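You operate a simulated robot arm through the tools that you are given. There is no shell and no other tool. Be economical: measure what you need, move in short steps, check, and stop when the job is done.

You are at the controls of a simulated robot arm. One attempt, no reset.

TASK
Wipe out the lunch box, pack the sandwich and press the lid on.
Fine: crumbs out first, with the teal sponge; put the sponge back. What is to be rubbed or washed off counts as gone when no trace of it is left.

The check looks at the end state, three seconds after you hand in, the way a careful person would. Anything else that was tipped, shoved, dropped, spilled or broken makes it a failure. A push-on lid holds only when it is set on centred and level and pressed home; a screw cap is set on level and turned clockwise until tight.

THE ROBOT
A 6-joint arm with a two-finger parallel gripper, fixed in place. Base frame: the origin is at the foot of the arm, x ahead of it, y to its left, z up. Lengths are in cm, angles in degrees, forces in N, time in s.
With the tool pointing down near the work surface it reaches from about 14 to 74 cm from the base axis. Its first joint turns from -166.0 to 166.0 degrees. Payload 3.91 kg.
The tool frame sits at the grasp point between the pads (the TCP): z along the fingers, y along the line on which they close. The tips reach 3 cm beyond it. The gripper opens to 11 cm. The fingers are 2 cm wide and 1 cm thick; the gripper's body (4.8 by 11.2 cm) begins 5.5 cm behind the TCP.
Orientation is that of the tool frame in the base frame, as a unit quaternion [w, x, y, z]. With the fingers straight down and closing along the base's y, the tool's x points along the base's -x, its y along +y and its z along -z.

THE INTERFACE
- The arm moves only by the tool drive_tool. Its argument "rows" is a list of rows, each an object (a shift or turn left out is 0, a gripper value left out holds the last) with "rotation": the turn, a rotation vector about the base's x, y, z in units of 8 degrees (1.0 is 8 degrees), a list of three; "offset": the shift along the base's x, y, z in units of 50 mm (1.0 is 50 mm), a list of three; "gripper": the opening in per cent of the stroke, from 0 (shut) to 100 (fully open). In form: [{"rotation": [ax, ay, az], "offset": [x, y, z], "gripper": gripper}, ...]. A call has 1 to 8 rows; each row shifts and turns the commanded pose from where the row before left it. A call with a number of a shift or a turn outside -1 to 1 is refused whole. Rows are played at 5 a second. More than 5 cm and 8.6 degrees between two rows, or a gripper value outside its range, and nothing of the call is played. A pose out of reach is approached as far as the arm can. The call stops where the force on the tool passes 60 N (or 10 N more than at its start, if that is more) or the arm is blocked; 0.2 s more then pass. Each finger travels about 4.5 cm/s and halts on what it meets, pressing with about 33 N; the grip force reading is that of the motor and also rises with nothing between the fingers. The clock runs only during rows and for 0.2 s after the last one: add rows that do not move to give the fingers time. The reply holds the time, the measured pose of the TCP, the force on the tool along the base axes, the opening and the grip force, in the units named above and with some noise, with the torque about the TCP (base axes, N m) and any sound that the robot's microphone picked up, and new pictures: "pictures" is both (left out), scene, wrist or none.
- Cameras (640 x 400 px; columns grow to the right, rows downward): "scene" is fixed at [39.94, 50.08, 149]; the picture's right is [-0.87, 0.50, 0.00], its down [0.46, 0.80, -0.40] and it looks along [-0.20, -0.34, -0.92] (base axes); focal length 214 px, centre (320, 200). "wrist" rides on the gripper at [7.1, 2.2, -10.7] in the tool frame; the picture's right is [-0.29, 0.96, 0.00], its down [-0.76, -0.23, -0.61] and it looks along [-0.58, -0.18, 0.79] (tool axes); focal length 243 px, centre (320, 200). There is no depth. A picture from a camera that has moved, and an enlarged one, comes with that camera's place and axes in the base frame and with its lens.
- slide_trunk(by): slides the trunk up (or, below 0, down) by that many cm; the arm rides with it, the base frame stays. It gives what a move gives, with no picture.
- enlarge(camera, box): a new picture of the part [left, top, right, bottom] of that camera's present view, enlarged. The clock stands still meanwhile.
- sign_off(): hands the job in; it is judged then, once.

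Go step by step. Nothing tells you positions but the pictures and the camera data: compare them with the known pose of the tool, close in by small moves and look again before you grip or let go. The budget is 120 turns and 200 pictures, counting those below and the enlarged ones. Unless the task says otherwise, let go and move clear before handing in, and close with one line.

The tools are called after "Emit:" as a command line: name --argument value ..., lists and objects as JSON in quotes. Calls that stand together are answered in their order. drive_tool: Moves the arm, as the interface text tells. Its arguments: {"type":"object","properties":{"rows":{"type":"array","items":{"type":"object","properties":{"rotation":{"type":"array","items":{"type":"number"}},"offset":{"type":"array","items":{"type":"number"}},"gripper":{"type":"number"}}}},"pictures":{"type":"string","enum":["both","scene","wrist","none"]}},"required":["rows"]} The other tools are called the same way: slide_trunk (by) slides the trunk up or down; enlarge (camera, box) takes an enlarged picture of a part of a camera's view; sign_off () hands the job in.

At the start:

```text
time: 0.0
tool_pos: [15.59, 34.57, 125.24]
tool_rot: [0.001, 0.0, 1.0, 0.0]
wrist_force: [-0.3, -1.3, -0.7]
torque: [0.01, 0.03, 0.02]
grip_width: 11.0
finger_force: 0.1
trunk travel left (down, up): [-52.5, 6.5]
```

scene: 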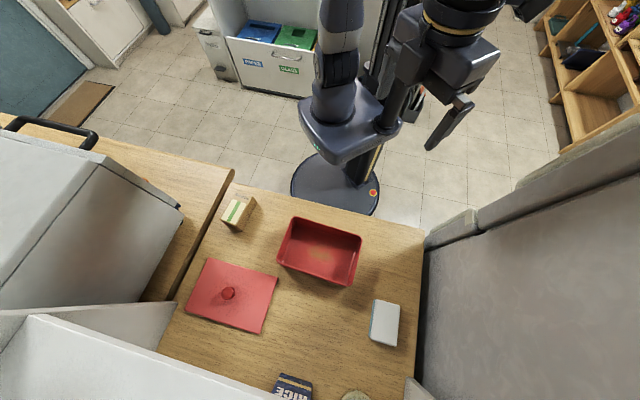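
wrist: 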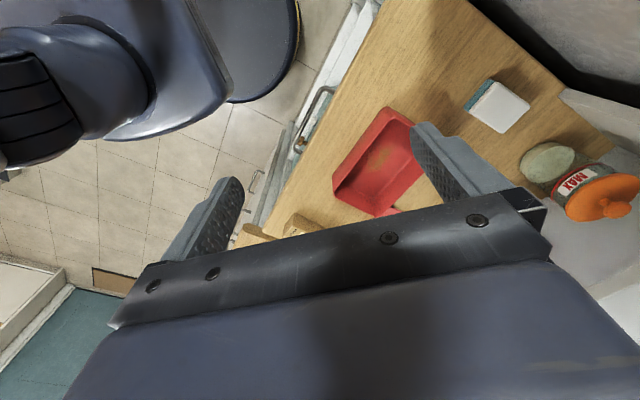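

I see the red lunch box with crumbs on a table about 90 cm high. The teal/white sponge is near (30,63), the lid with its knob near (59,40), and the sandwich near (49,22). I'll look closer before moving.

Emit:
enlarge --camera "scene" --box '[160, 180, 300, 340]'

Emit:
enlarge --camera "scene" --box '[270, 200, 430, 400]'

Emit:
enlarge --camera "wrist" --box '[300, 50, 640, 250]'

```text
2.50 times, centred on (230, 260) of scene
camera zoom: at [39.94, 50.08, 149.0], right [-0.87, 0.5, 0.0], down [0.46, 0.8, -0.4], along [-0.2, -0.34, -0.92], focal length 536 px, centre (545, 50)
```

zoom: 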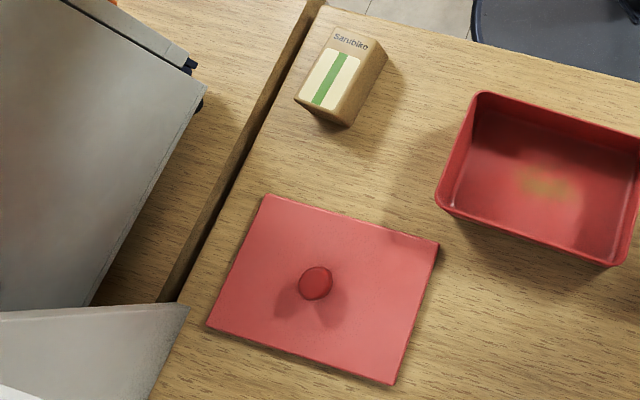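

```text
2.00 times, centred on (350, 300) of scene
camera zoom: at [39.94, 50.08, 149.0], right [-0.87, 0.5, 0.0], down [0.46, 0.8, -0.4], along [-0.2, -0.34, -0.92], focal length 429 px, centre (260, 0)
```

zoom: 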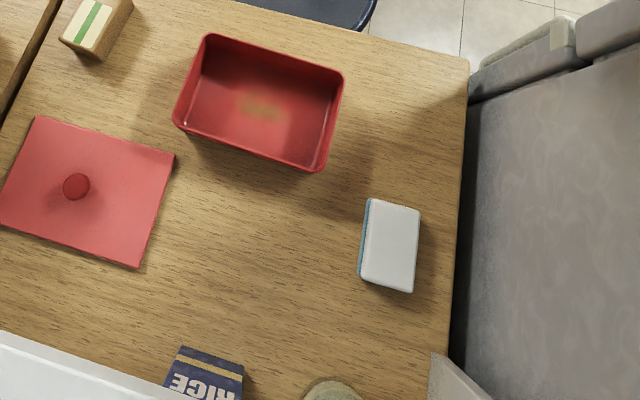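

```text
1.88 times, centred on (470, 150) of wrist
camera zoom: at [8.49, 36.83, 136.04], right [0.29, 0.96, 0.0], down [0.76, -0.23, 0.61], along [0.58, -0.18, -0.79], focal length 457 px, centre (38, 294)
```

zoom: 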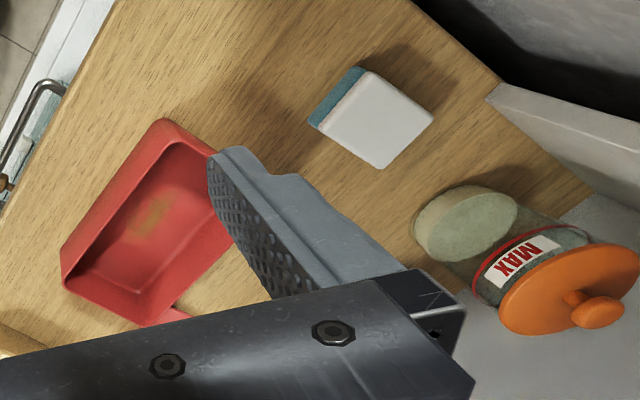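

The sponge, box and lid all share a yaw of about 45°. I'll lower the trunk first, then turn the tool to that yaw.

Emit:
slide_trunk --by -15

Emit:
drive_tool --rows '[{"rotation": [0, 0, 0.93], "offset": [0.3, 0.7, 0]}, {"rotation": [0, 0, 0.93], "offset": [0.3, 0.7, 0]}, {"rotation": [0, 0, 0.93], "offset": [0.3, 0.7, 0]}, {"rotation": [0, 0, 0.93], "offset": [0.3, 0.7, 0]}, {"rotation": [0, 0, 0.93], "offset": [0.3, 0.7, 0]}, {"rotation": [0, 0, 0.93], "offset": [0.3, 0.7, 0]}, {"offset": [0.3, 0.7, 0]}, {"offset": [0.3, 0.7, 0]}]'

```text
time: 1.8
tool_pos: [15.49, 34.6, 110.31]
tool_rot: [0.001, 0.0, 1.0, -0.001]
wrist_force: [0.2, 0.0, -0.3]
torque: [0.01, -0.01, -0.01]
grip_width: 11.01
finger_force: 0.0
trunk travel left (down, up): [-37.5, 21.5]
```

```text
time: 3.5
tool_pos: [24.84, 55.9, 108.92]
tool_rot: [0.001, -0.381, 0.925, 0.001]
wrist_force: [-0.5, -0.1, -0.6]
torque: [-0.01, 0.01, 0.01]
grip_width: 10.98
finger_force: 0.0
out of reach, approached as far as the arm can: row 6, 7, 8
trunk travel left (down, up): [-37.5, 21.5]
camera wrist: at [18.25, 52.48, 119.62], right [-0.47, 0.88, 0.0], down [0.7, 0.37, 0.61], along [0.54, 0.29, -0.79], focal length 243 px, centre (320, 200)
```

scene: 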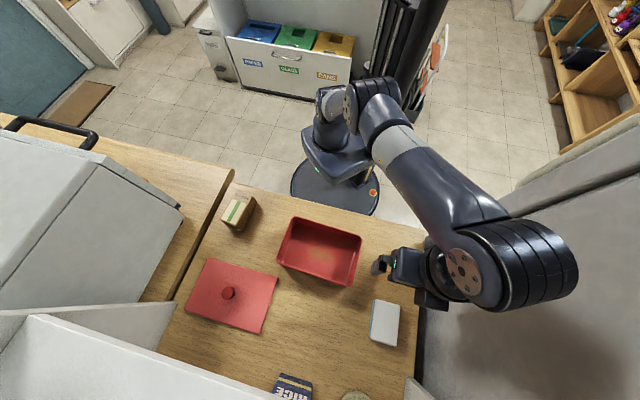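
wrist: 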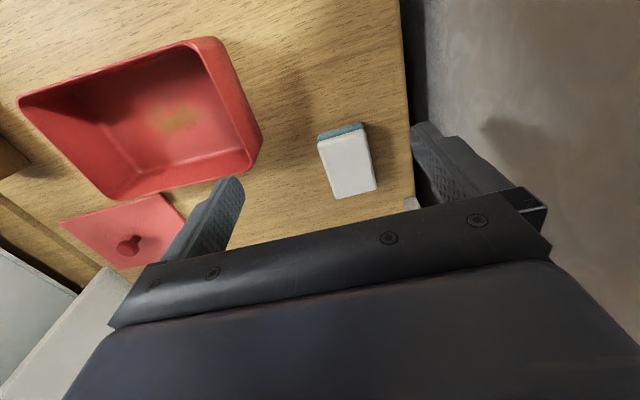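

The arm was short of reach at this height, so I'll lower the trunk more and then approach the sponge.

Emit:
slide_trunk --by -8

Emit:
drive_tool --rows '[{"offset": [0, 0, 0.5]}, {"offset": [0.2, 0.3, 0.5]}, {"offset": [0.3, 0.3, 0]}]'

```text
time: 4.7
tool_pos: [24.83, 56.11, 100.86]
tool_rot: [0.0, -0.38, 0.925, 0.002]
wrist_force: [-0.1, 0.0, -0.5]
torque: [0.0, -0.01, 0.0]
grip_width: 11.01
finger_force: 0.1
trunk travel left (down, up): [-29.5, 29.5]
```

```text
time: 5.5
tool_pos: [25.17, 55.47, 101.47]
tool_rot: [0.002, -0.38, 0.925, 0.001]
wrist_force: [0.2, -0.7, 0.3]
torque: [-0.02, -0.02, 0.0]
grip_width: 11.0
finger_force: 0.1
out of reach, approached as far as the arm can: row 1, 2, 3
trunk travel left (down, up): [-29.5, 29.5]
camera wrist: at [18.61, 51.85, 112.21], right [-0.47, 0.88, 0.0], down [0.7, 0.37, 0.61], along [0.54, 0.29, -0.79], focal length 243 px, centre (320, 200)
```

scene: 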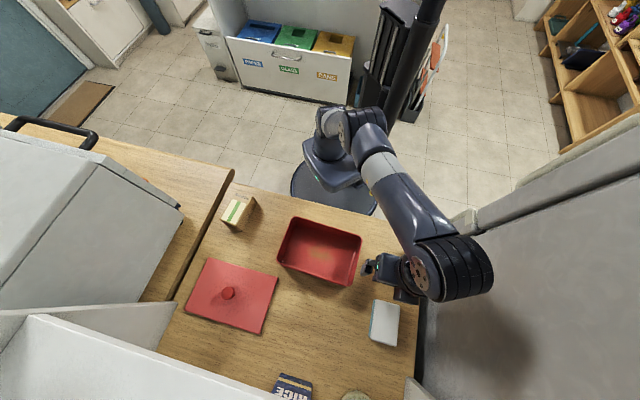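
wrist: 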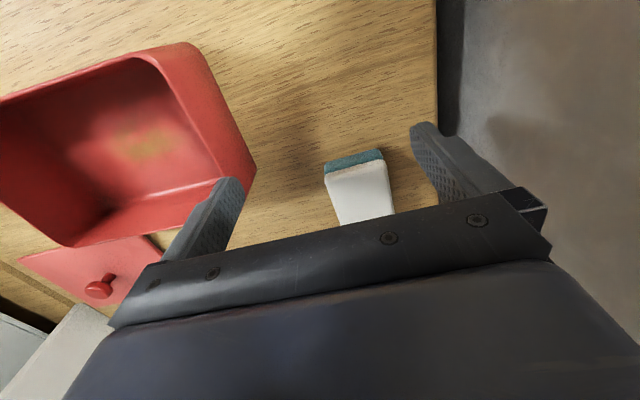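

The arm is already stretched upward, so reach improves with the trunk higher and the tool lower. I'll raise the trunk again and then come down.

Emit:
slide_trunk --by 20

Emit:
drive_tool --rows '[{"offset": [0, 0, -1]}, {"offset": [0, 0, -1]}, {"offset": [0.2, 0.3, -0.4]}, {"offset": [0.3, 0.5, 0]}, {"offset": [0.3, 0.5, 0]}]'

```text
time: 7.7
tool_pos: [25.21, 55.34, 121.49]
tool_rot: [0.002, -0.381, 0.925, 0.002]
wrist_force: [-1.0, -0.1, -0.2]
torque: [-0.05, 0.0, 0.0]
grip_width: 10.99
finger_force: 0.1
trunk travel left (down, up): [-49.5, 9.5]
```

```text
time: 8.9
tool_pos: [29.12, 61.42, 109.27]
tool_rot: [0.002, -0.38, 0.925, 0.002]
wrist_force: [-1.0, -0.6, 0.7]
torque: [0.02, -0.01, -0.02]
grip_width: 10.99
finger_force: 0.1
out of reach, approached as far as the arm can: row 5
trunk travel left (down, up): [-49.5, 9.5]
camera wrist: at [22.47, 57.95, 119.99], right [-0.47, 0.88, 0.0], down [0.7, 0.37, 0.61], along [0.54, 0.29, -0.79], focal length 243 px, centre (320, 200)
```

scene: 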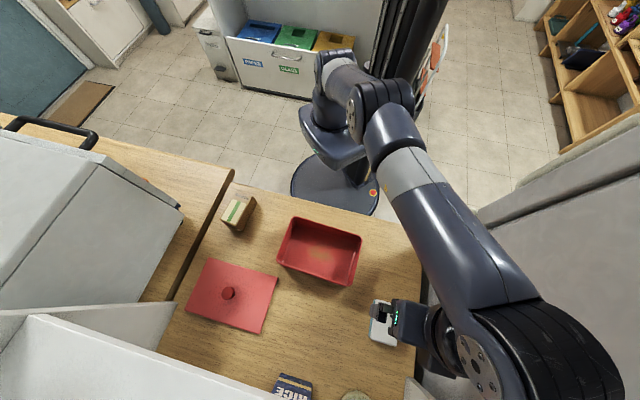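
wrist: 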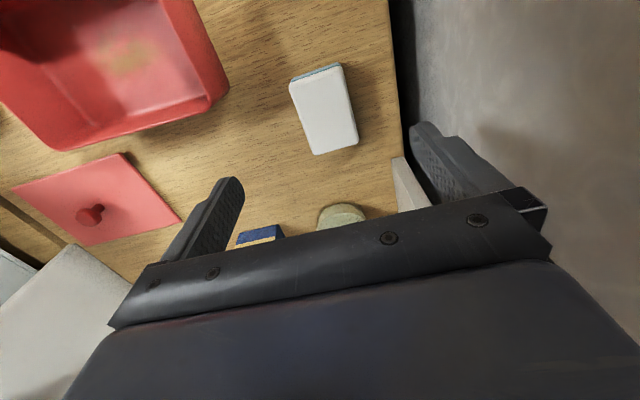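

The sponge centre is at about (30.3, 63.1), and the tool yaw already matches it. I'll come down above it.

Emit:
drive_tool --rows '[{"offset": [0, 0, -0.8]}, {"offset": [0.12, 0.18, -0.8]}, {"offset": [0.12, 0.16, -0.5]}, {}]'

```text
time: 9.9
tool_pos: [30.22, 63.19, 98.74]
tool_rot: [0.002, -0.381, 0.925, 0.002]
wrist_force: [0.3, 0.5, 0.2]
torque: [0.01, 0.0, 0.0]
grip_width: 11.0
finger_force: 0.0
trunk travel left (down, up): [-49.5, 9.5]
camera wrist: at [23.64, 59.66, 109.52], right [-0.47, 0.88, 0.0], down [0.7, 0.37, 0.61], along [0.54, 0.29, -0.79], focal length 243 px, centre (320, 200)
```

scene: 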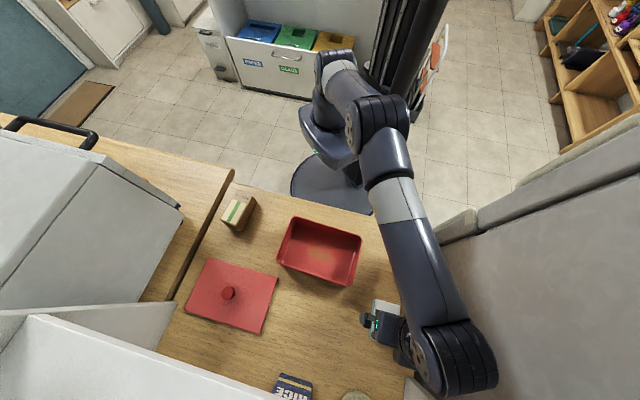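
wrist: 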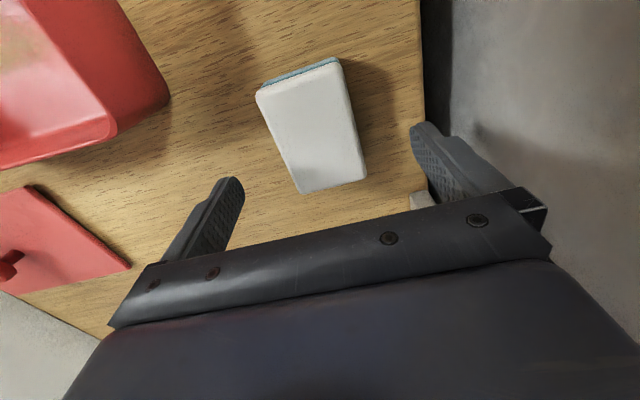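

The view agrees with that estimate. I'll descend further in small steps and watch the force.

Emit:
drive_tool --rows '[{"offset": [0, 0, -0.5]}, {"offset": [0, 0, -0.5]}, {}]' --pictures "wrist"

```text
time: 10.7
tool_pos: [30.2, 63.34, 93.94]
tool_rot: [0.001, -0.38, 0.925, 0.002]
wrist_force: [-0.8, 0.6, 0.4]
torque: [0.02, -0.01, 0.01]
grip_width: 11.01
finger_force: 0.2
trunk travel left (down, up): [-49.5, 9.5]
camera wrist: at [23.6, 59.76, 104.57], right [-0.47, 0.88, 0.0], down [0.7, 0.37, 0.61], along [0.54, 0.29, -0.79], focal length 243 px, centre (320, 200)
```

wrist: 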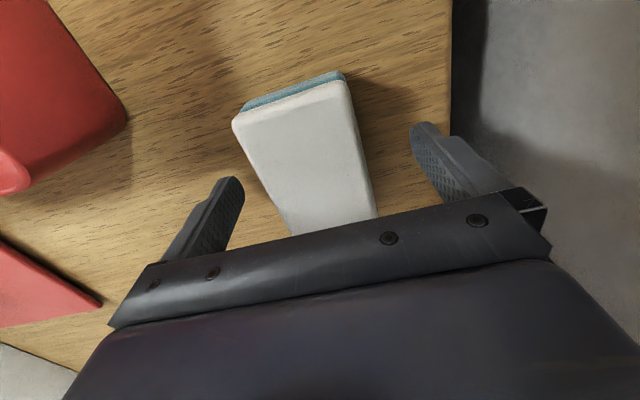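

The fingers straddle the sponge, and their tips are about 1.5 cm above the table. I'll go slightly lower and close.

Emit:
drive_tool --rows '[{"offset": [0.02, -0.02, -0.12]}, {"gripper": 40}, {}, {}, {}, {}, {}]' --pictures "wrist"

```text
time: 12.3
tool_pos: [30.4, 63.19, 93.36]
tool_rot: [0.003, -0.381, 0.925, 0.002]
wrist_force: [-0.4, 0.0, -0.6]
torque: [-0.02, -0.01, -0.01]
grip_width: 5.73
finger_force: 32.7
trunk travel left (down, up): [-49.5, 9.5]
camera wrist: at [23.74, 59.65, 103.99], right [-0.47, 0.88, 0.0], down [0.7, 0.37, 0.61], along [0.54, 0.29, -0.79], focal length 243 px, centre (320, 200)
```

wrist: 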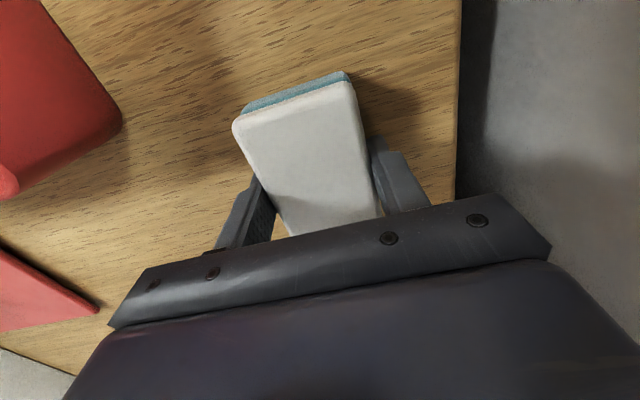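

The sponge is gripped at 5.7 cm. Its home pose is TCP (30.4, 63.2, 93.36). I'll lift it and carry it over the box.

Emit:
drive_tool --rows '[{"offset": [0, 0, 0.8]}, {"offset": [0, 0, 0.8]}, {"offset": [0.1, -0.6, 0.9]}, {"offset": [0.1, -0.8, 0]}, {"offset": [0.16, -0.8, 0]}, {"offset": [0.2, -0.8, 0]}, {"offset": [0.2, -0.8, 0]}, {"offset": [0.1, -0.5, 0]}]'

```text
refused: row 3 steps farther than a row can; nothing moved
```

Emit:
drive_tool --rows '[{"offset": [0, 0, 0.8]}, {"offset": [0, 0, 0.8]}, {"offset": [0.1, -0.4, 0.8]}, {"offset": [0.1, -0.8, 0]}, {"offset": [0.16, -0.8, 0]}, {"offset": [0.2, -0.8, 0]}, {"offset": [0.2, -0.8, 0]}, {"offset": [0.1, -0.6, 0]}]'

```text
time: 14.1
tool_pos: [34.65, 42.06, 105.22]
tool_rot: [0.002, -0.38, 0.925, 0.001]
wrist_force: [-0.2, -0.2, -1.3]
torque: [-0.04, 0.02, -0.01]
grip_width: 5.72
finger_force: 32.3
trunk travel left (down, up): [-49.5, 9.5]
camera wrist: at [28.11, 38.55, 115.99], right [-0.47, 0.88, 0.0], down [0.7, 0.37, 0.61], along [0.54, 0.29, -0.79], focal length 243 px, centre (320, 200)
```

scene: 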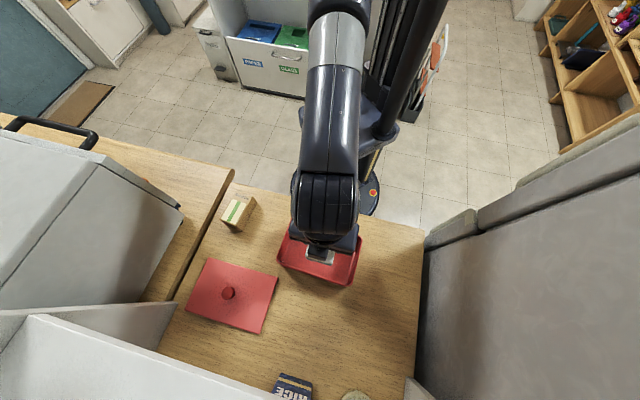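
wrist: 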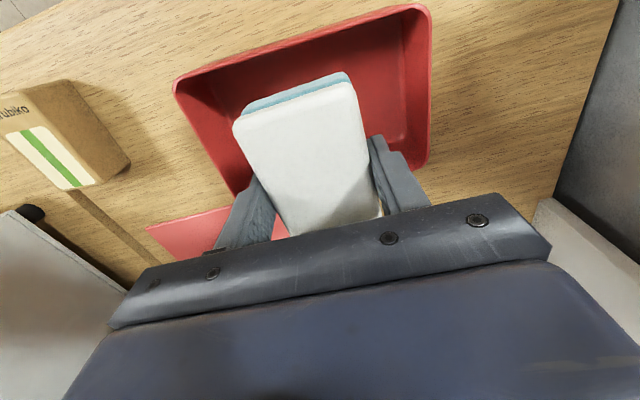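

Box rim is at about z=97.5, with its centre near (34.7, 41.7). The sponge fits across the short side with little to spare, so I'll lower it to just above the rim and look.

Emit:
drive_tool --rows '[{"offset": [0.01, -0.07, -0.3]}, {"offset": [0, 0, -0.3]}, {}]'

Emit:
enlarge --camera "scene" --box '[260, 200, 380, 300]'

```text
time: 14.9
tool_pos: [34.72, 41.78, 102.28]
tool_rot: [0.003, -0.38, 0.925, 0.002]
wrist_force: [-0.3, 0.6, 0.0]
torque: [0.03, -0.01, -0.01]
grip_width: 5.74
finger_force: 32.5
trunk travel left (down, up): [-49.5, 9.5]
camera wrist: at [28.15, 38.26, 113.01], right [-0.47, 0.88, 0.0], down [0.7, 0.37, 0.61], along [0.54, 0.29, -0.79], focal length 243 px, centre (320, 200)
```

scene: 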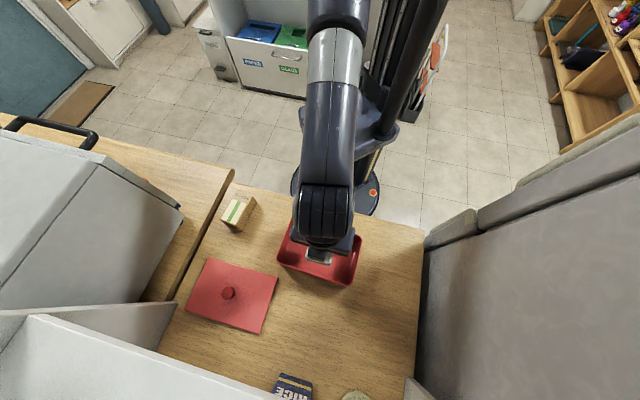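
wrist: 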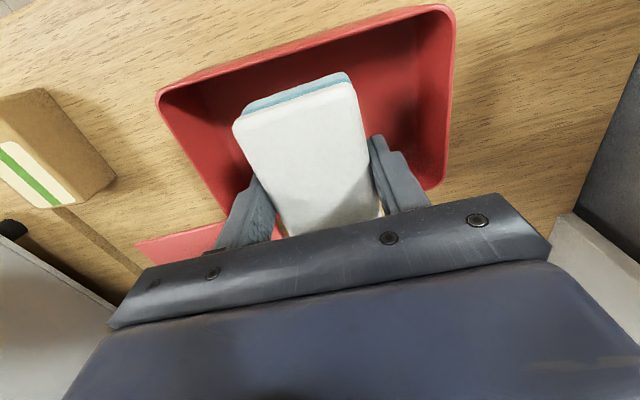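

```text
4.00 times, centred on (320, 250) of scene
camera zoom: at [39.94, 50.08, 149.0], right [-0.87, 0.5, 0.0], down [0.46, 0.8, -0.4], along [-0.2, -0.34, -0.92], focal length 858 px, centre (320, 0)
```

zoom: 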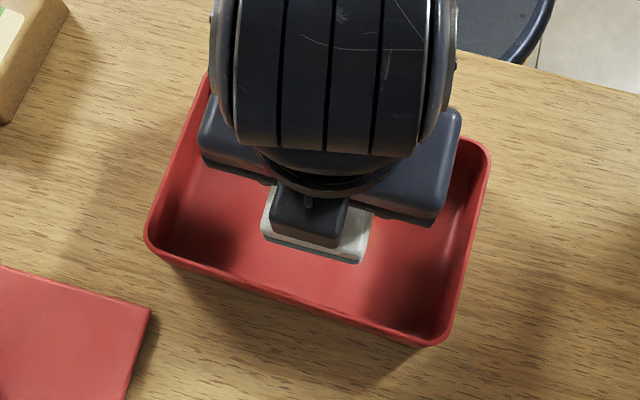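

There is about 0.7 cm of clearance each side. I'll descend to near the floor, then feel for contact.

Emit:
drive_tool --rows '[{"offset": [0, 0, -0.4]}, {"offset": [0, 0, -0.4]}, {"offset": [0, 0, -0.4]}, {"offset": [0, 0, -0.2]}, {}]' --pictures "wrist"

```text
time: 16.1
tool_pos: [34.76, 41.88, 95.21]
tool_rot: [0.002, -0.381, 0.925, 0.001]
wrist_force: [-0.1, -0.5, -0.4]
torque: [-0.01, 0.0, -0.01]
grip_width: 5.71
finger_force: 32.9
trunk travel left (down, up): [-49.5, 9.5]
camera wrist: at [28.16, 38.25, 105.94], right [-0.47, 0.88, 0.0], down [0.7, 0.37, 0.61], along [0.54, 0.29, -0.79], focal length 243 px, centre (320, 200)
```

wrist: 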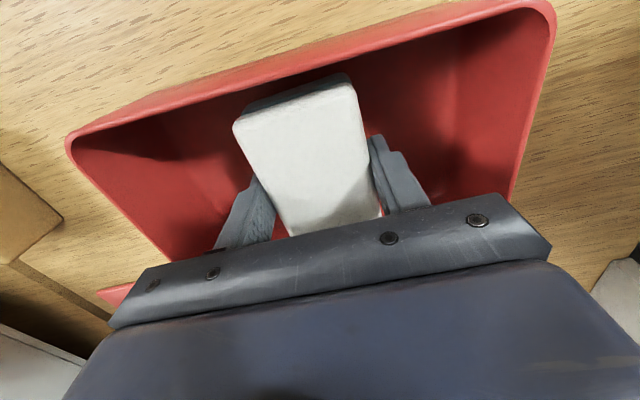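

Emit:
drive_tool --rows '[{"offset": [0, 0, -0.06]}, {"offset": [0, 0, -0.06]}, {"offset": [0, 0, -0.06]}, {}]' --pictures "none"

```text
time: 17.1
tool_pos: [34.76, 41.74, 94.23]
tool_rot: [0.001, -0.38, 0.925, 0.001]
wrist_force: [1.0, -0.2, 0.1]
torque: [0.0, -0.01, 0.01]
grip_width: 5.75
finger_force: 33.5
trunk travel left (down, up): [-49.5, 9.5]
```

Emit:
drive_tool --rows '[{"offset": [0, 0, -0.06]}, {}]' --pictures "none"

```text
time: 17.7
tool_pos: [34.71, 41.77, 94.0]
tool_rot: [0.002, -0.38, 0.925, 0.002]
wrist_force: [0.5, 0.1, -0.7]
torque: [-0.03, -0.05, 0.0]
grip_width: 5.73
finger_force: 33.2
trunk travel left (down, up): [-49.5, 9.5]
```

Emit:
drive_tool --rows '[{"offset": [0, 0, -0.05]}, {}]' --pictures "none"

Emit:
drive_tool --rows '[{"offset": [0, 0, -0.04]}, {}]' --pictures "none"

```text
time: 18.3
tool_pos: [34.71, 41.91, 93.82]
tool_rot: [0.002, -0.381, 0.925, 0.002]
wrist_force: [0.6, 0.3, 0.1]
torque: [0.0, -0.03, -0.01]
grip_width: 5.73
finger_force: 33.3
trunk travel left (down, up): [-49.5, 9.5]
```

```text
time: 18.9
tool_pos: [34.73, 41.88, 93.67]
tool_rot: [0.003, -0.38, 0.925, 0.002]
wrist_force: [0.3, 0.3, 3.9]
torque: [-0.12, -0.02, 0.05]
grip_width: 5.74
finger_force: 33.0
trunk travel left (down, up): [-49.5, 9.5]
```

Contact is light, 3.9 N. I'll wipe along the box's long axis.

Emit:
drive_tool --rows '[{"offset": [-0.15, 0.15, -0.02]}, {"offset": [-0.25, 0.25, 0]}, {"offset": [0.2, -0.2, 0]}, {"offset": [0.2, -0.2, 0]}, {"offset": [0.2, -0.2, 0]}, {"offset": [0.2, -0.2, 0]}, {"offset": [-0.2, 0.2, 0]}, {"offset": [-0.2, 0.2, 0]}]' --pictures "scene"

```text
time: 20.7
tool_pos: [34.88, 41.53, 93.61]
tool_rot: [0.003, -0.379, 0.925, 0.002]
wrist_force: [8.5, -6.3, 26.0]
torque: [-0.29, -0.27, 0.1]
grip_width: 5.71
finger_force: 33.2
trunk travel left (down, up): [-49.5, 9.5]
```

scene: 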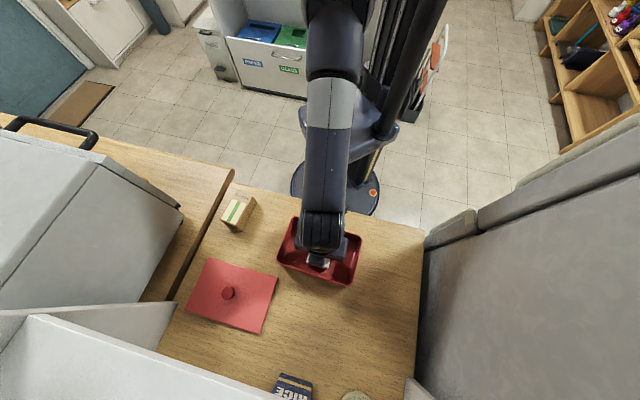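

The sponge is pressing at 26 N. I'll ease off a little, do more strokes, then lift and look.

Emit:
drive_tool --rows '[{"offset": [-0.14, 0.26, 0.01]}, {"offset": [-0.26, 0.22, 0]}, {"offset": [0.2, -0.26, 0]}, {"offset": [0.2, -0.24, 0]}, {"offset": [0.2, -0.2, 0]}, {"offset": [0.2, -0.2, 0]}, {"offset": [-0.2, 0.2, 0]}, {"offset": [-0.2, 0.2, 0]}]' --pictures "none"

Emit:
drive_tool --rows '[{"offset": [0, 0, 0.6]}, {"offset": [0, 0, 0.8]}, {"offset": [0, 0, 0.8]}, {"offset": [-0.5, 0.5, 0.2]}, {"offset": [-0.5, 0.6, 0]}, {"offset": [-0.5, 0.6, 0]}, {"offset": [-0.5, 0.6, 0]}, {}]'

Emit:
enlarge --camera "scene" --box '[260, 200, 380, 300]'

```text
time: 22.5
tool_pos: [34.77, 41.52, 93.52]
tool_rot: [0.003, -0.38, 0.925, 0.002]
wrist_force: [5.6, -5.9, 19.7]
torque: [-0.14, -0.29, 0.02]
grip_width: 5.71
finger_force: 33.0
trunk travel left (down, up): [-49.5, 9.5]
```

```text
time: 24.3
tool_pos: [24.65, 53.27, 105.62]
tool_rot: [0.002, -0.38, 0.925, 0.001]
wrist_force: [-1.3, -0.4, -0.3]
torque: [0.0, -0.01, -0.01]
grip_width: 5.75
finger_force: 32.5
trunk travel left (down, up): [-49.5, 9.5]
camera wrist: at [18.11, 49.68, 116.26], right [-0.47, 0.88, 0.0], down [0.7, 0.37, 0.61], along [0.54, 0.29, -0.79], focal length 243 px, centre (320, 200)
```

scene: 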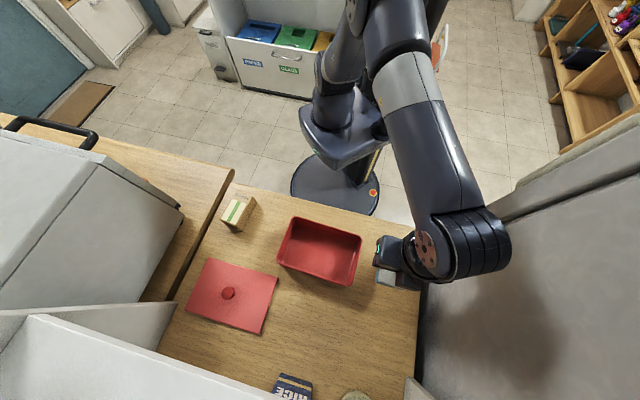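
wrist: 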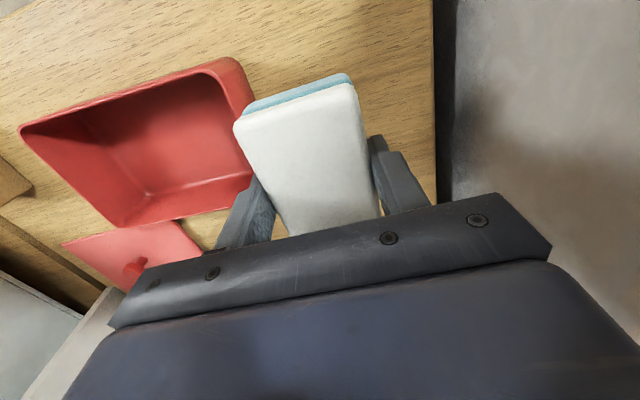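

```text
4.00 times, centred on (320, 250) of scene
camera zoom: at [39.94, 50.08, 149.0], right [-0.87, 0.5, 0.0], down [0.46, 0.8, -0.4], along [-0.2, -0.34, -0.92], focal length 858 px, centre (320, 0)
```

zoom: 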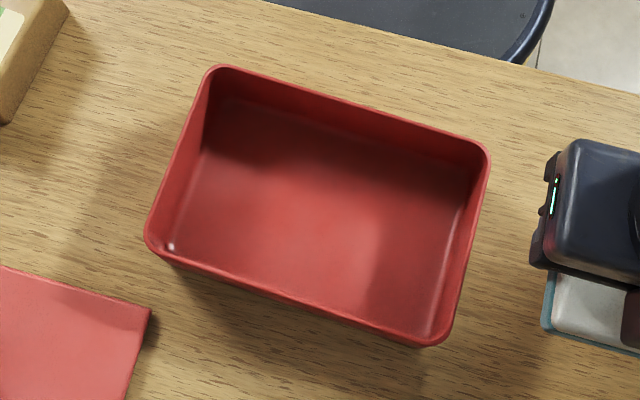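

The box is clean and has not moved. I'll return the sponge to its original spot.

Emit:
drive_tool --rows '[{"offset": [0.4, 0.6, 0]}, {"offset": [0.4, 0.7, 0]}, {"offset": [0.35, 0.68, 0]}, {"offset": [0, 0, -0.6]}, {"offset": [0, 0, -0.7]}, {"offset": [0, 0, -0.6]}, {}]'

```text
time: 25.9
tool_pos: [30.27, 62.42, 95.77]
tool_rot: [0.002, -0.38, 0.925, 0.002]
wrist_force: [-0.7, 0.5, -1.1]
torque: [-0.02, 0.0, -0.03]
grip_width: 5.72
finger_force: 33.3
out of reach, approached as far as the arm can: row 3
trunk travel left (down, up): [-49.5, 9.5]
camera wrist: at [23.61, 58.86, 106.48], right [-0.47, 0.88, 0.0], down [0.7, 0.37, 0.61], along [0.54, 0.29, -0.79], focal length 243 px, centre (320, 200)
```

scene: 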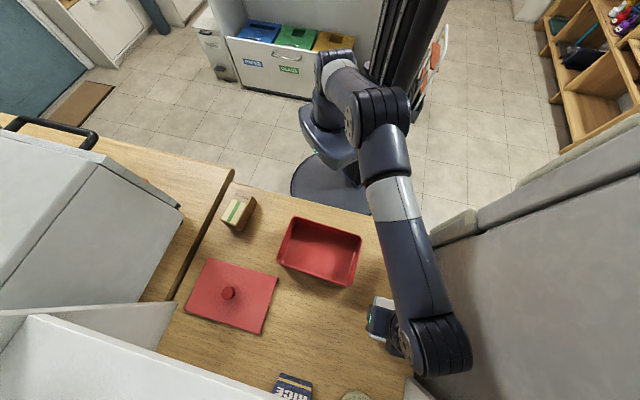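
wrist: 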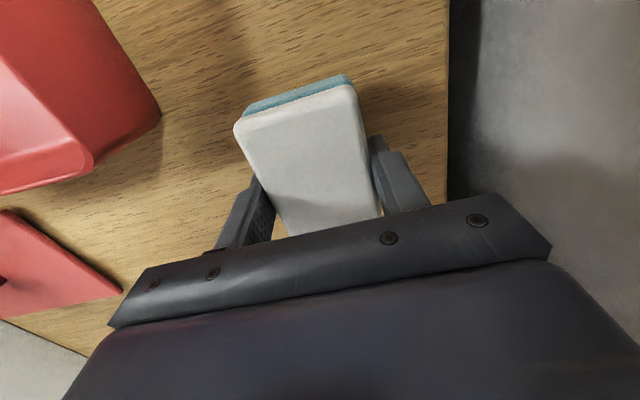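

Emit:
drive_tool --rows '[{"offset": [0.02, 0.15, -0.2]}, {"offset": [0, 0, -0.2]}, {"offset": [0, 0, -0.06]}, {}]' --pictures "none"

```text
time: 26.9
tool_pos: [30.31, 63.15, 93.52]
tool_rot: [0.002, -0.38, 0.925, 0.003]
wrist_force: [0.5, 0.6, -0.2]
torque: [-0.01, 0.02, 0.0]
grip_width: 5.73
finger_force: 32.8
trunk travel left (down, up): [-49.5, 9.5]
```

Emit:
drive_tool --rows '[{"offset": [0.01, 0.01, -0.035]}, {}]' --pictures "none"

```text
time: 27.5
tool_pos: [30.46, 63.23, 93.35]
tool_rot: [0.002, -0.38, 0.925, 0.002]
wrist_force: [0.2, 0.0, 1.0]
torque: [0.01, 0.03, 0.04]
grip_width: 5.73
finger_force: 32.7
trunk travel left (down, up): [-49.5, 9.5]
```

The sponge is touching down, so I'll release and rise.

Emit:
drive_tool --rows '[{"gripper": 100}, {}, {}, {}, {"offset": [0, 0, 0.4]}, {"offset": [0, 0, 0.8]}, {"offset": [-0.2, -0.4, 0.8]}, {"offset": [-0.2, -0.5, 0.6]}]'

```text
time: 29.3
tool_pos: [28.28, 58.74, 106.45]
tool_rot: [0.002, -0.38, 0.925, 0.002]
wrist_force: [-0.4, 0.1, 0.5]
torque: [-0.02, 0.01, -0.04]
grip_width: 11.01
finger_force: 0.0
trunk travel left (down, up): [-49.5, 9.5]
camera wrist: at [21.74, 55.2, 117.15], right [-0.47, 0.88, 0.0], down [0.7, 0.37, 0.61], along [0.54, 0.29, -0.79], focal length 243 px, centre (320, 200)
```

scene: 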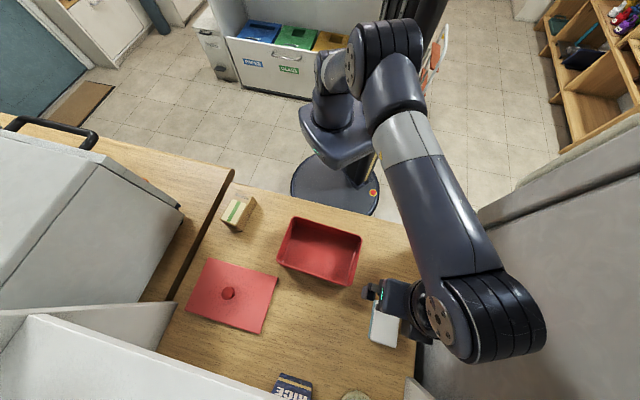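
wrist: 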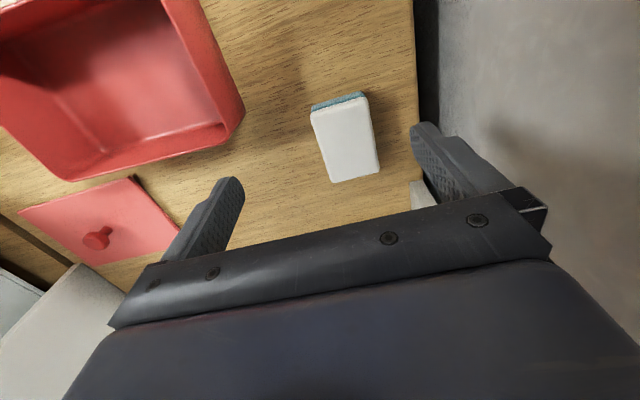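

The sponge is back in place. Next I'll move over toward the sandwich.

Emit:
drive_tool --rows '[{"offset": [0.4, -0.8, 0.2]}, {"offset": [0.4, -0.8, 0.2]}, {"offset": [0.4, -0.8, 0.2]}, {"offset": [0.4, -0.8, 0.2]}, {"offset": [0.4, -0.8, 0]}, {"offset": [0.4, -0.8, 0]}, {"offset": [0.4, -0.8, 0]}, {"offset": [0.4, -0.8, 0]}]'

Emit:
enlarge --camera "scene" --box '[200, 180, 280, 240]'

```text
time: 31.1
tool_pos: [44.39, 26.72, 110.41]
tool_rot: [0.002, -0.38, 0.925, 0.001]
wrist_force: [0.8, 0.1, 0.2]
torque: [0.01, -0.02, 0.03]
grip_width: 10.98
finger_force: 0.0
trunk travel left (down, up): [-49.5, 9.5]
camera wrist: at [37.8, 23.16, 121.15], right [-0.47, 0.88, 0.0], down [0.7, 0.37, 0.61], along [0.54, 0.29, -0.79], focal length 243 px, centre (320, 200)
```

scene: 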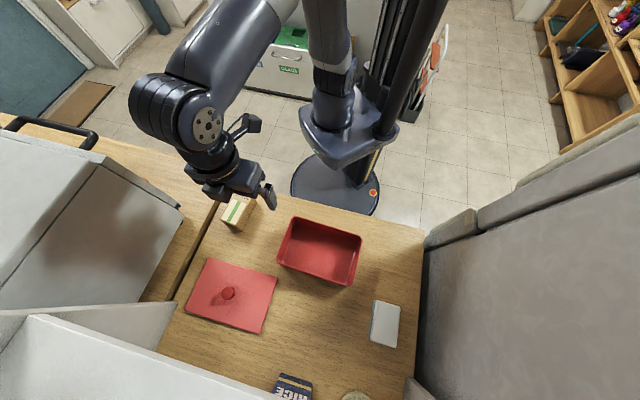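
wrist: 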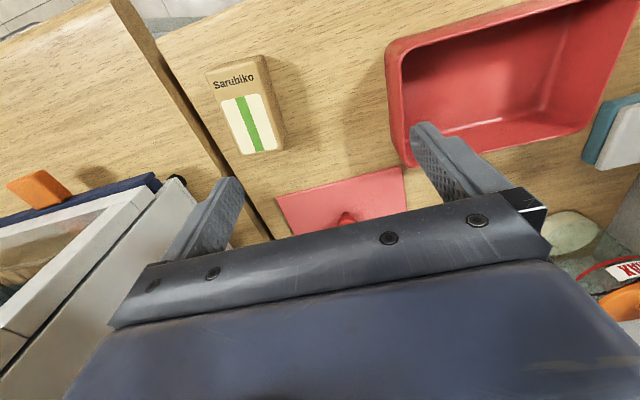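

```text
6.67 times, centred on (240, 210) of scene
camera zoom: at [39.94, 50.08, 149.0], right [-0.87, 0.5, 0.0], down [0.46, 0.8, -0.4], along [-0.2, -0.34, -0.92], focal length 1430 px, centre (853, 133)
```

zoom: 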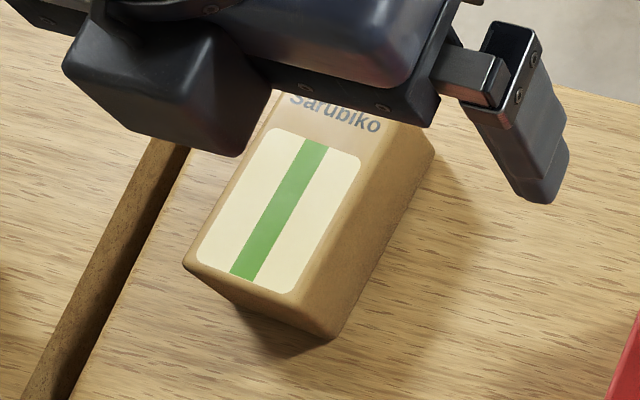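

The sandwich is about 9.4×5.5×5 cm, centred near (49, 20.6), with its long axis at about 38°. I'll go above it, yaw -7°, and look again.

Emit:
drive_tool --rows '[{"rotation": [0, 0, -0.45], "offset": [0.46, -0.6, 0]}, {"rotation": [0, 0, -0.42], "offset": [0.46, -0.6, -0.2]}, {"offset": [0, 0, -0.8]}, {"offset": [0, 0, -0.8]}, {}]'

Emit:
enlarge --camera "wrist" --box '[160, 40, 480, 240]'

```text
time: 32.3
tool_pos: [49.1, 20.59, 101.44]
tool_rot: [0.001, -0.323, 0.946, 0.002]
wrist_force: [-0.1, -0.3, 1.0]
torque: [0.01, 0.01, -0.01]
grip_width: 11.0
finger_force: 0.0
trunk travel left (down, up): [-49.5, 9.5]
camera wrist: at [42.02, 17.98, 112.13], right [-0.36, 0.93, 0.0], down [0.74, 0.28, 0.61], along [0.57, 0.22, -0.79], focal length 243 px, centre (320, 200)
```

scene: 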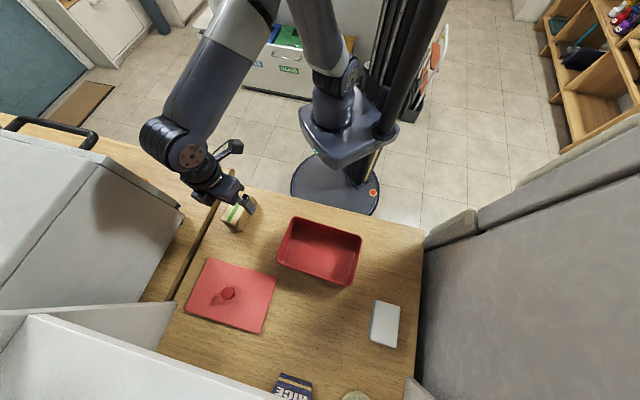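
wrist: 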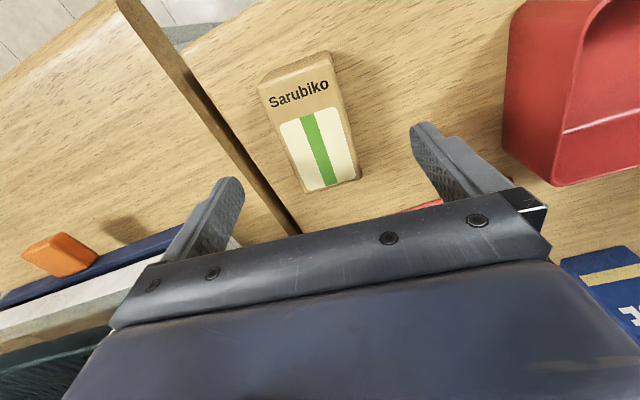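

```text
2.00 times, centred on (320, 140) of wrist
camera zoom: at [42.02, 17.98, 112.13], right [-0.36, 0.93, 0.0], down [0.74, 0.28, 0.61], along [0.57, 0.22, -0.79], focal length 485 px, centre (320, 320)
```

zoom: 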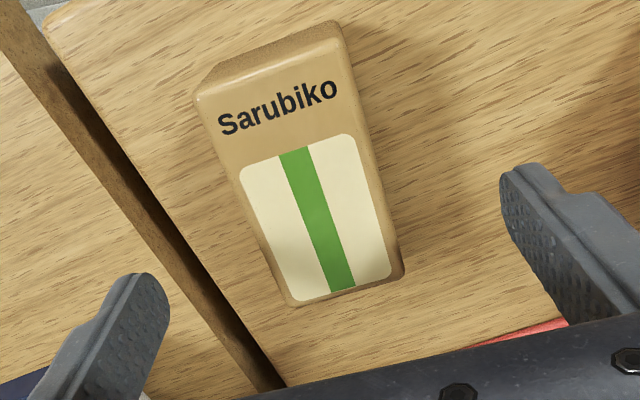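

The yaw is close (39.5° needed against 37.7°). I'll correct it by 1.5° and descend around the sandwich.

Emit:
drive_tool --rows '[{"rotation": [0, 0, 0.2], "offset": [0.02, -0.03, -0.5]}, {"offset": [0, 0, -0.5]}, {"offset": [0, 0, -0.4]}, {"offset": [0, 0, -0.15]}, {}]'

```text
time: 33.5
tool_pos: [49.07, 20.52, 93.67]
tool_rot: [0.002, -0.336, 0.942, 0.001]
wrist_force: [0.0, 0.4, 0.0]
torque: [-0.01, 0.01, 0.02]
grip_width: 11.01
finger_force: 0.1
trunk travel left (down, up): [-49.5, 9.5]
camera wrist: at [42.16, 17.72, 104.35], right [-0.38, 0.92, 0.0], down [0.73, 0.3, 0.61], along [0.56, 0.24, -0.79], focal length 243 px, centre (320, 200)
```

scene: 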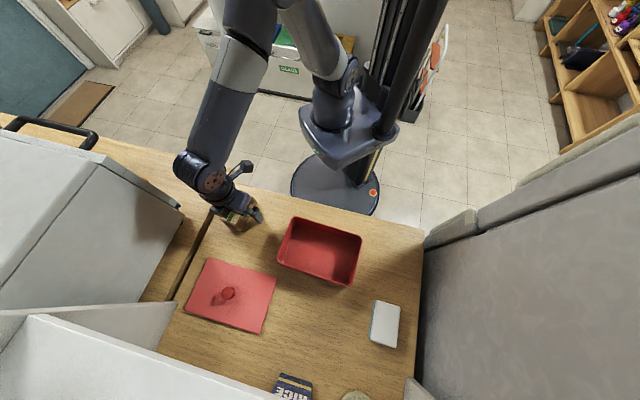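
wrist: 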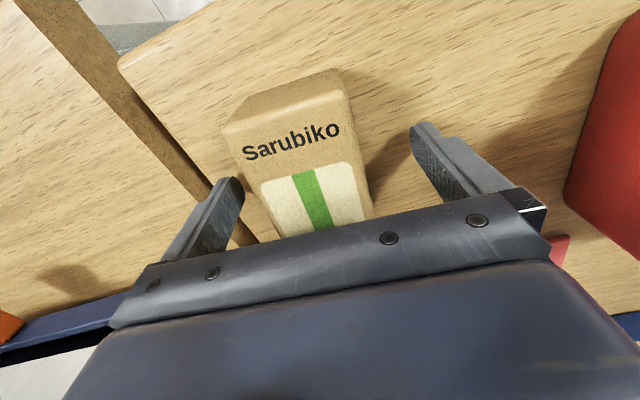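

Emit:
drive_tool --rows '[{"gripper": 40}, {}, {}, {}, {}, {}]' --pictures "wrist"

```text
time: 34.9
tool_pos: [49.14, 20.64, 93.53]
tool_rot: [0.003, -0.336, 0.942, 0.001]
wrist_force: [0.5, -0.7, 0.1]
torque: [-0.07, 0.01, 0.02]
grip_width: 5.37
finger_force: 32.9
trunk travel left (down, up): [-49.5, 9.5]
camera wrist: at [42.16, 17.71, 104.36], right [-0.38, 0.92, 0.0], down [0.73, 0.3, 0.61], along [0.56, 0.24, -0.79], focal length 243 px, centre (320, 200)
```

wrist: 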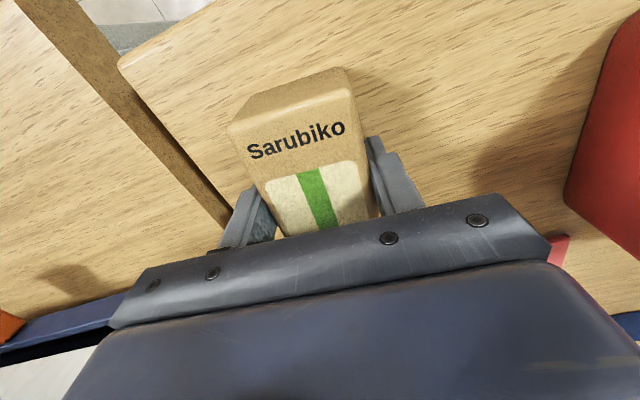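

The sandwich is gripped at 5.4 cm. I'll lift it, then turn it about -87° while carrying it toward the box so its long side lies along the box.

Emit:
drive_tool --rows '[{"offset": [0, 0, 0.7]}, {"offset": [0, 0, 0.9]}, {"offset": [0, 0, 0.9]}, {"rotation": [0, 0, -1], "offset": [0, 0, 0.2]}, {"rotation": [0, 0, -1]}, {"rotation": [0, 0, -1]}, {"rotation": [0, 0, -1]}, {"rotation": [0, 0, -1]}]'

Emit:
drive_tool --rows '[{"rotation": [0, 0, -1], "offset": [-0.4, 0.6, 0]}, {"rotation": [0, 0, -1], "offset": [-0.4, 0.6, 0]}, {"rotation": [0, 0, -1], "offset": [-0.4, 0.6, 0]}, {"rotation": [0, 0, -1], "offset": [-0.4, 0.6, 0]}, {"rotation": [0, 0, -1], "offset": [-0.4, 0.6, 0]}, {"rotation": [0, 0, -0.84], "offset": [-0.4, 0.6, 0]}, {"offset": [-0.4, 0.6, 0]}, {}]'

```text
time: 36.7
tool_pos: [49.01, 20.55, 107.15]
tool_rot: [0.003, 0.007, 1.0, 0.001]
wrist_force: [0.3, 0.0, -1.1]
torque: [0.01, -0.01, 0.02]
grip_width: 5.37
finger_force: 32.4
trunk travel left (down, up): [-49.5, 9.5]
camera wrist: at [41.95, 22.88, 117.83], right [0.3, 0.95, 0.0], down [0.75, -0.24, 0.61], along [0.58, -0.18, -0.79], focal length 243 px, centre (320, 200)
```

scene: 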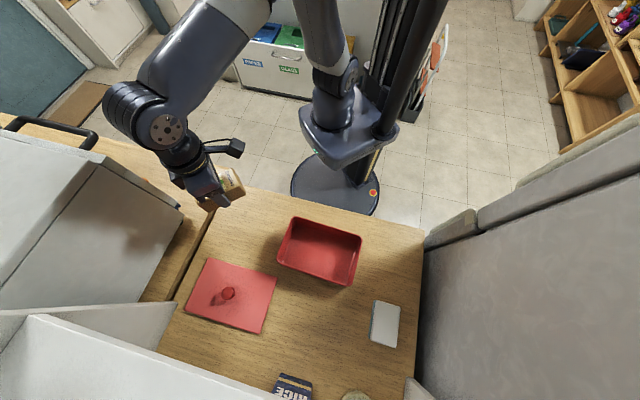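
wrist: 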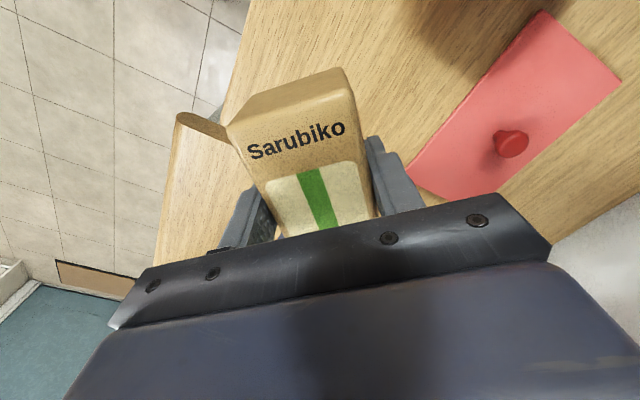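

```text
time: 38.5
tool_pos: [35.03, 41.54, 107.01]
tool_rot: [0.003, 0.403, 0.915, -0.001]
wrist_force: [-0.1, 1.1, -1.5]
torque: [-0.02, 0.02, -0.01]
grip_width: 5.36
finger_force: 33.5
trunk travel left (down, up): [-49.5, 9.5]
camera wrist: at [31.79, 48.28, 117.75], right [0.9, 0.43, 0.0], down [0.34, -0.71, 0.61], along [0.27, -0.55, -0.79], focal length 243 px, centre (320, 200)
```

scene: 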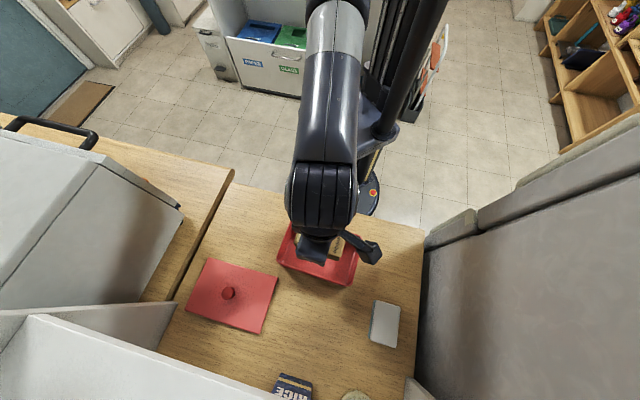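
wrist: 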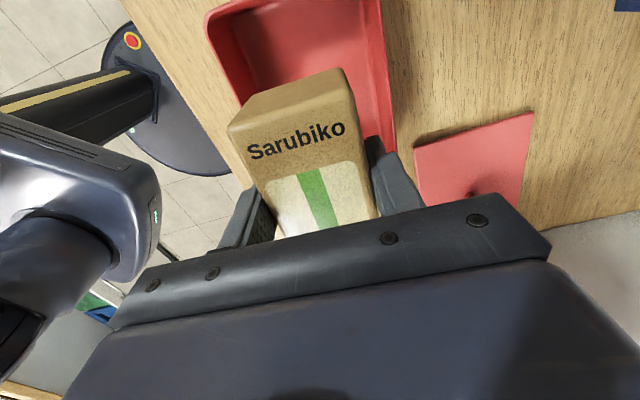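

The sandwich is aligned over the box. I'll do a small centring move, lower it to the rim and check.

Emit:
drive_tool --rows '[{"offset": [-0.04, 0.03, -0.5]}, {"offset": [0, 0, -0.5]}, {}]'

Emit:
enlarge --camera "scene" --box '[260, 200, 380, 300]'

```text
time: 39.3
tool_pos: [34.99, 41.62, 102.06]
tool_rot: [0.003, 0.402, 0.916, 0.0]
wrist_force: [0.3, -0.8, -1.7]
torque: [0.03, 0.05, -0.02]
grip_width: 5.35
finger_force: 32.8
trunk travel left (down, up): [-49.5, 9.5]
camera wrist: at [31.61, 48.43, 112.73], right [0.9, 0.43, 0.0], down [0.34, -0.71, 0.61], along [0.27, -0.55, -0.79], focal length 243 px, centre (320, 200)
```

scene: 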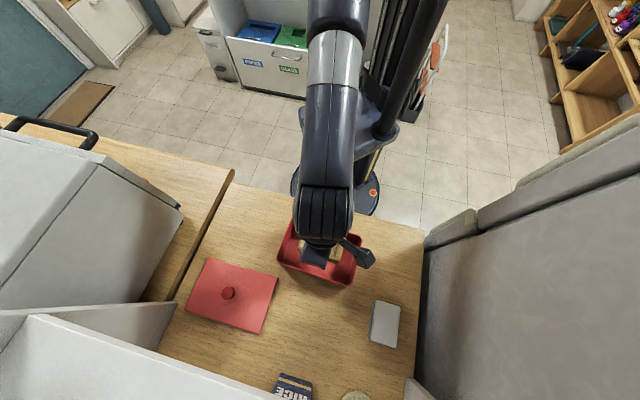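
wrist: 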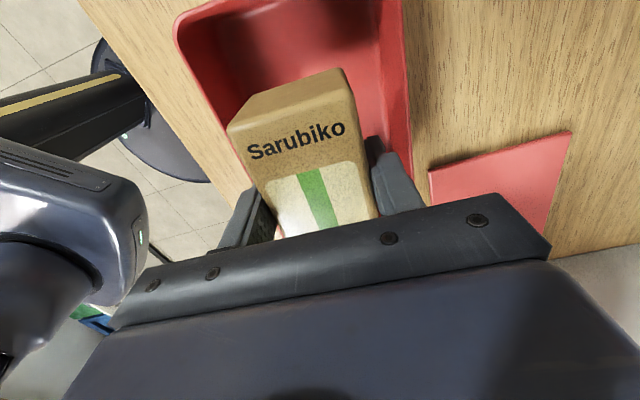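

```text
4.00 times, centred on (320, 250) of scene
camera zoom: at [39.94, 50.08, 149.0], right [-0.87, 0.5, 0.0], down [0.46, 0.8, -0.4], along [-0.2, -0.34, -0.92], focal length 858 px, centre (320, 0)
```

zoom: 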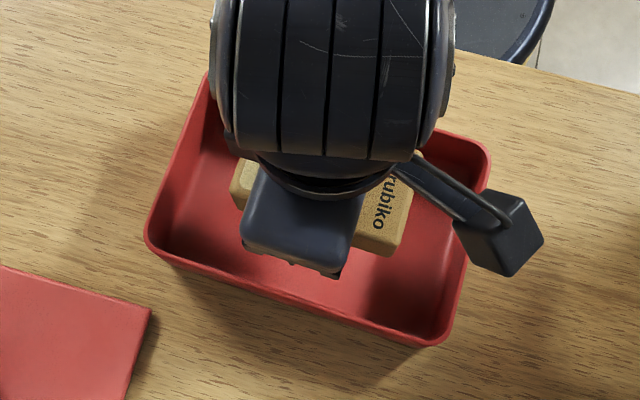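

It is well aligned. I'll lower it into the box.

Emit:
drive_tool --rows '[{"offset": [-0.02, 0, -0.4]}, {"offset": [0, 0, -0.4]}, {"offset": [0, 0, -0.4]}, {"offset": [0, 0, -0.3]}, {"offset": [0, 0, -0.06]}, {}]' --pictures "wrist"

```text
time: 40.7
tool_pos: [34.77, 41.75, 94.24]
tool_rot: [0.002, 0.402, 0.916, 0.0]
wrist_force: [-0.4, -0.4, -2.0]
torque: [0.01, 0.0, -0.02]
grip_width: 5.35
finger_force: 33.3
trunk travel left (down, up): [-49.5, 9.5]
camera wrist: at [31.54, 48.5, 105.0], right [0.9, 0.43, 0.0], down [0.34, -0.71, 0.61], along [0.27, -0.55, -0.79], focal length 243 px, centre (320, 200)
```

wrist: 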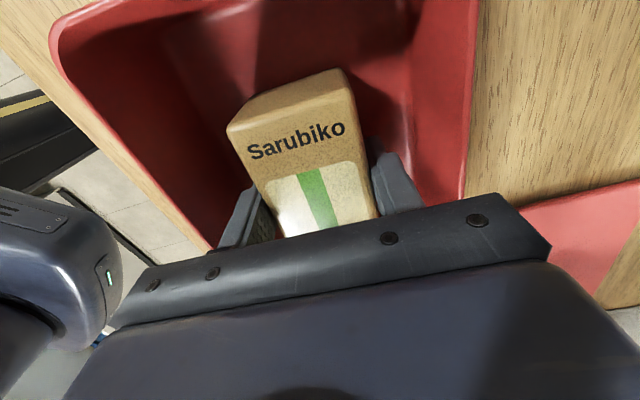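

Emit:
drive_tool --rows '[{"offset": [0, 0, -0.05]}, {}, {}]' --pictures "none"

Emit:
drive_tool --rows '[{"offset": [0, 0, -0.03]}, {}, {}]' --pictures "none"

```text
time: 41.5
tool_pos: [34.87, 41.66, 94.0]
tool_rot: [0.002, 0.402, 0.916, 0.0]
wrist_force: [-0.4, -0.4, -1.0]
torque: [-0.04, 0.01, -0.01]
grip_width: 5.39
finger_force: 33.0
trunk travel left (down, up): [-49.5, 9.5]
```

```text
time: 42.3
tool_pos: [34.83, 41.64, 94.03]
tool_rot: [0.003, 0.402, 0.916, 0.002]
wrist_force: [-0.7, 1.1, 14.7]
torque: [-0.33, 0.25, -0.02]
grip_width: 5.36
finger_force: 32.6
trunk travel left (down, up): [-49.5, 9.5]
```

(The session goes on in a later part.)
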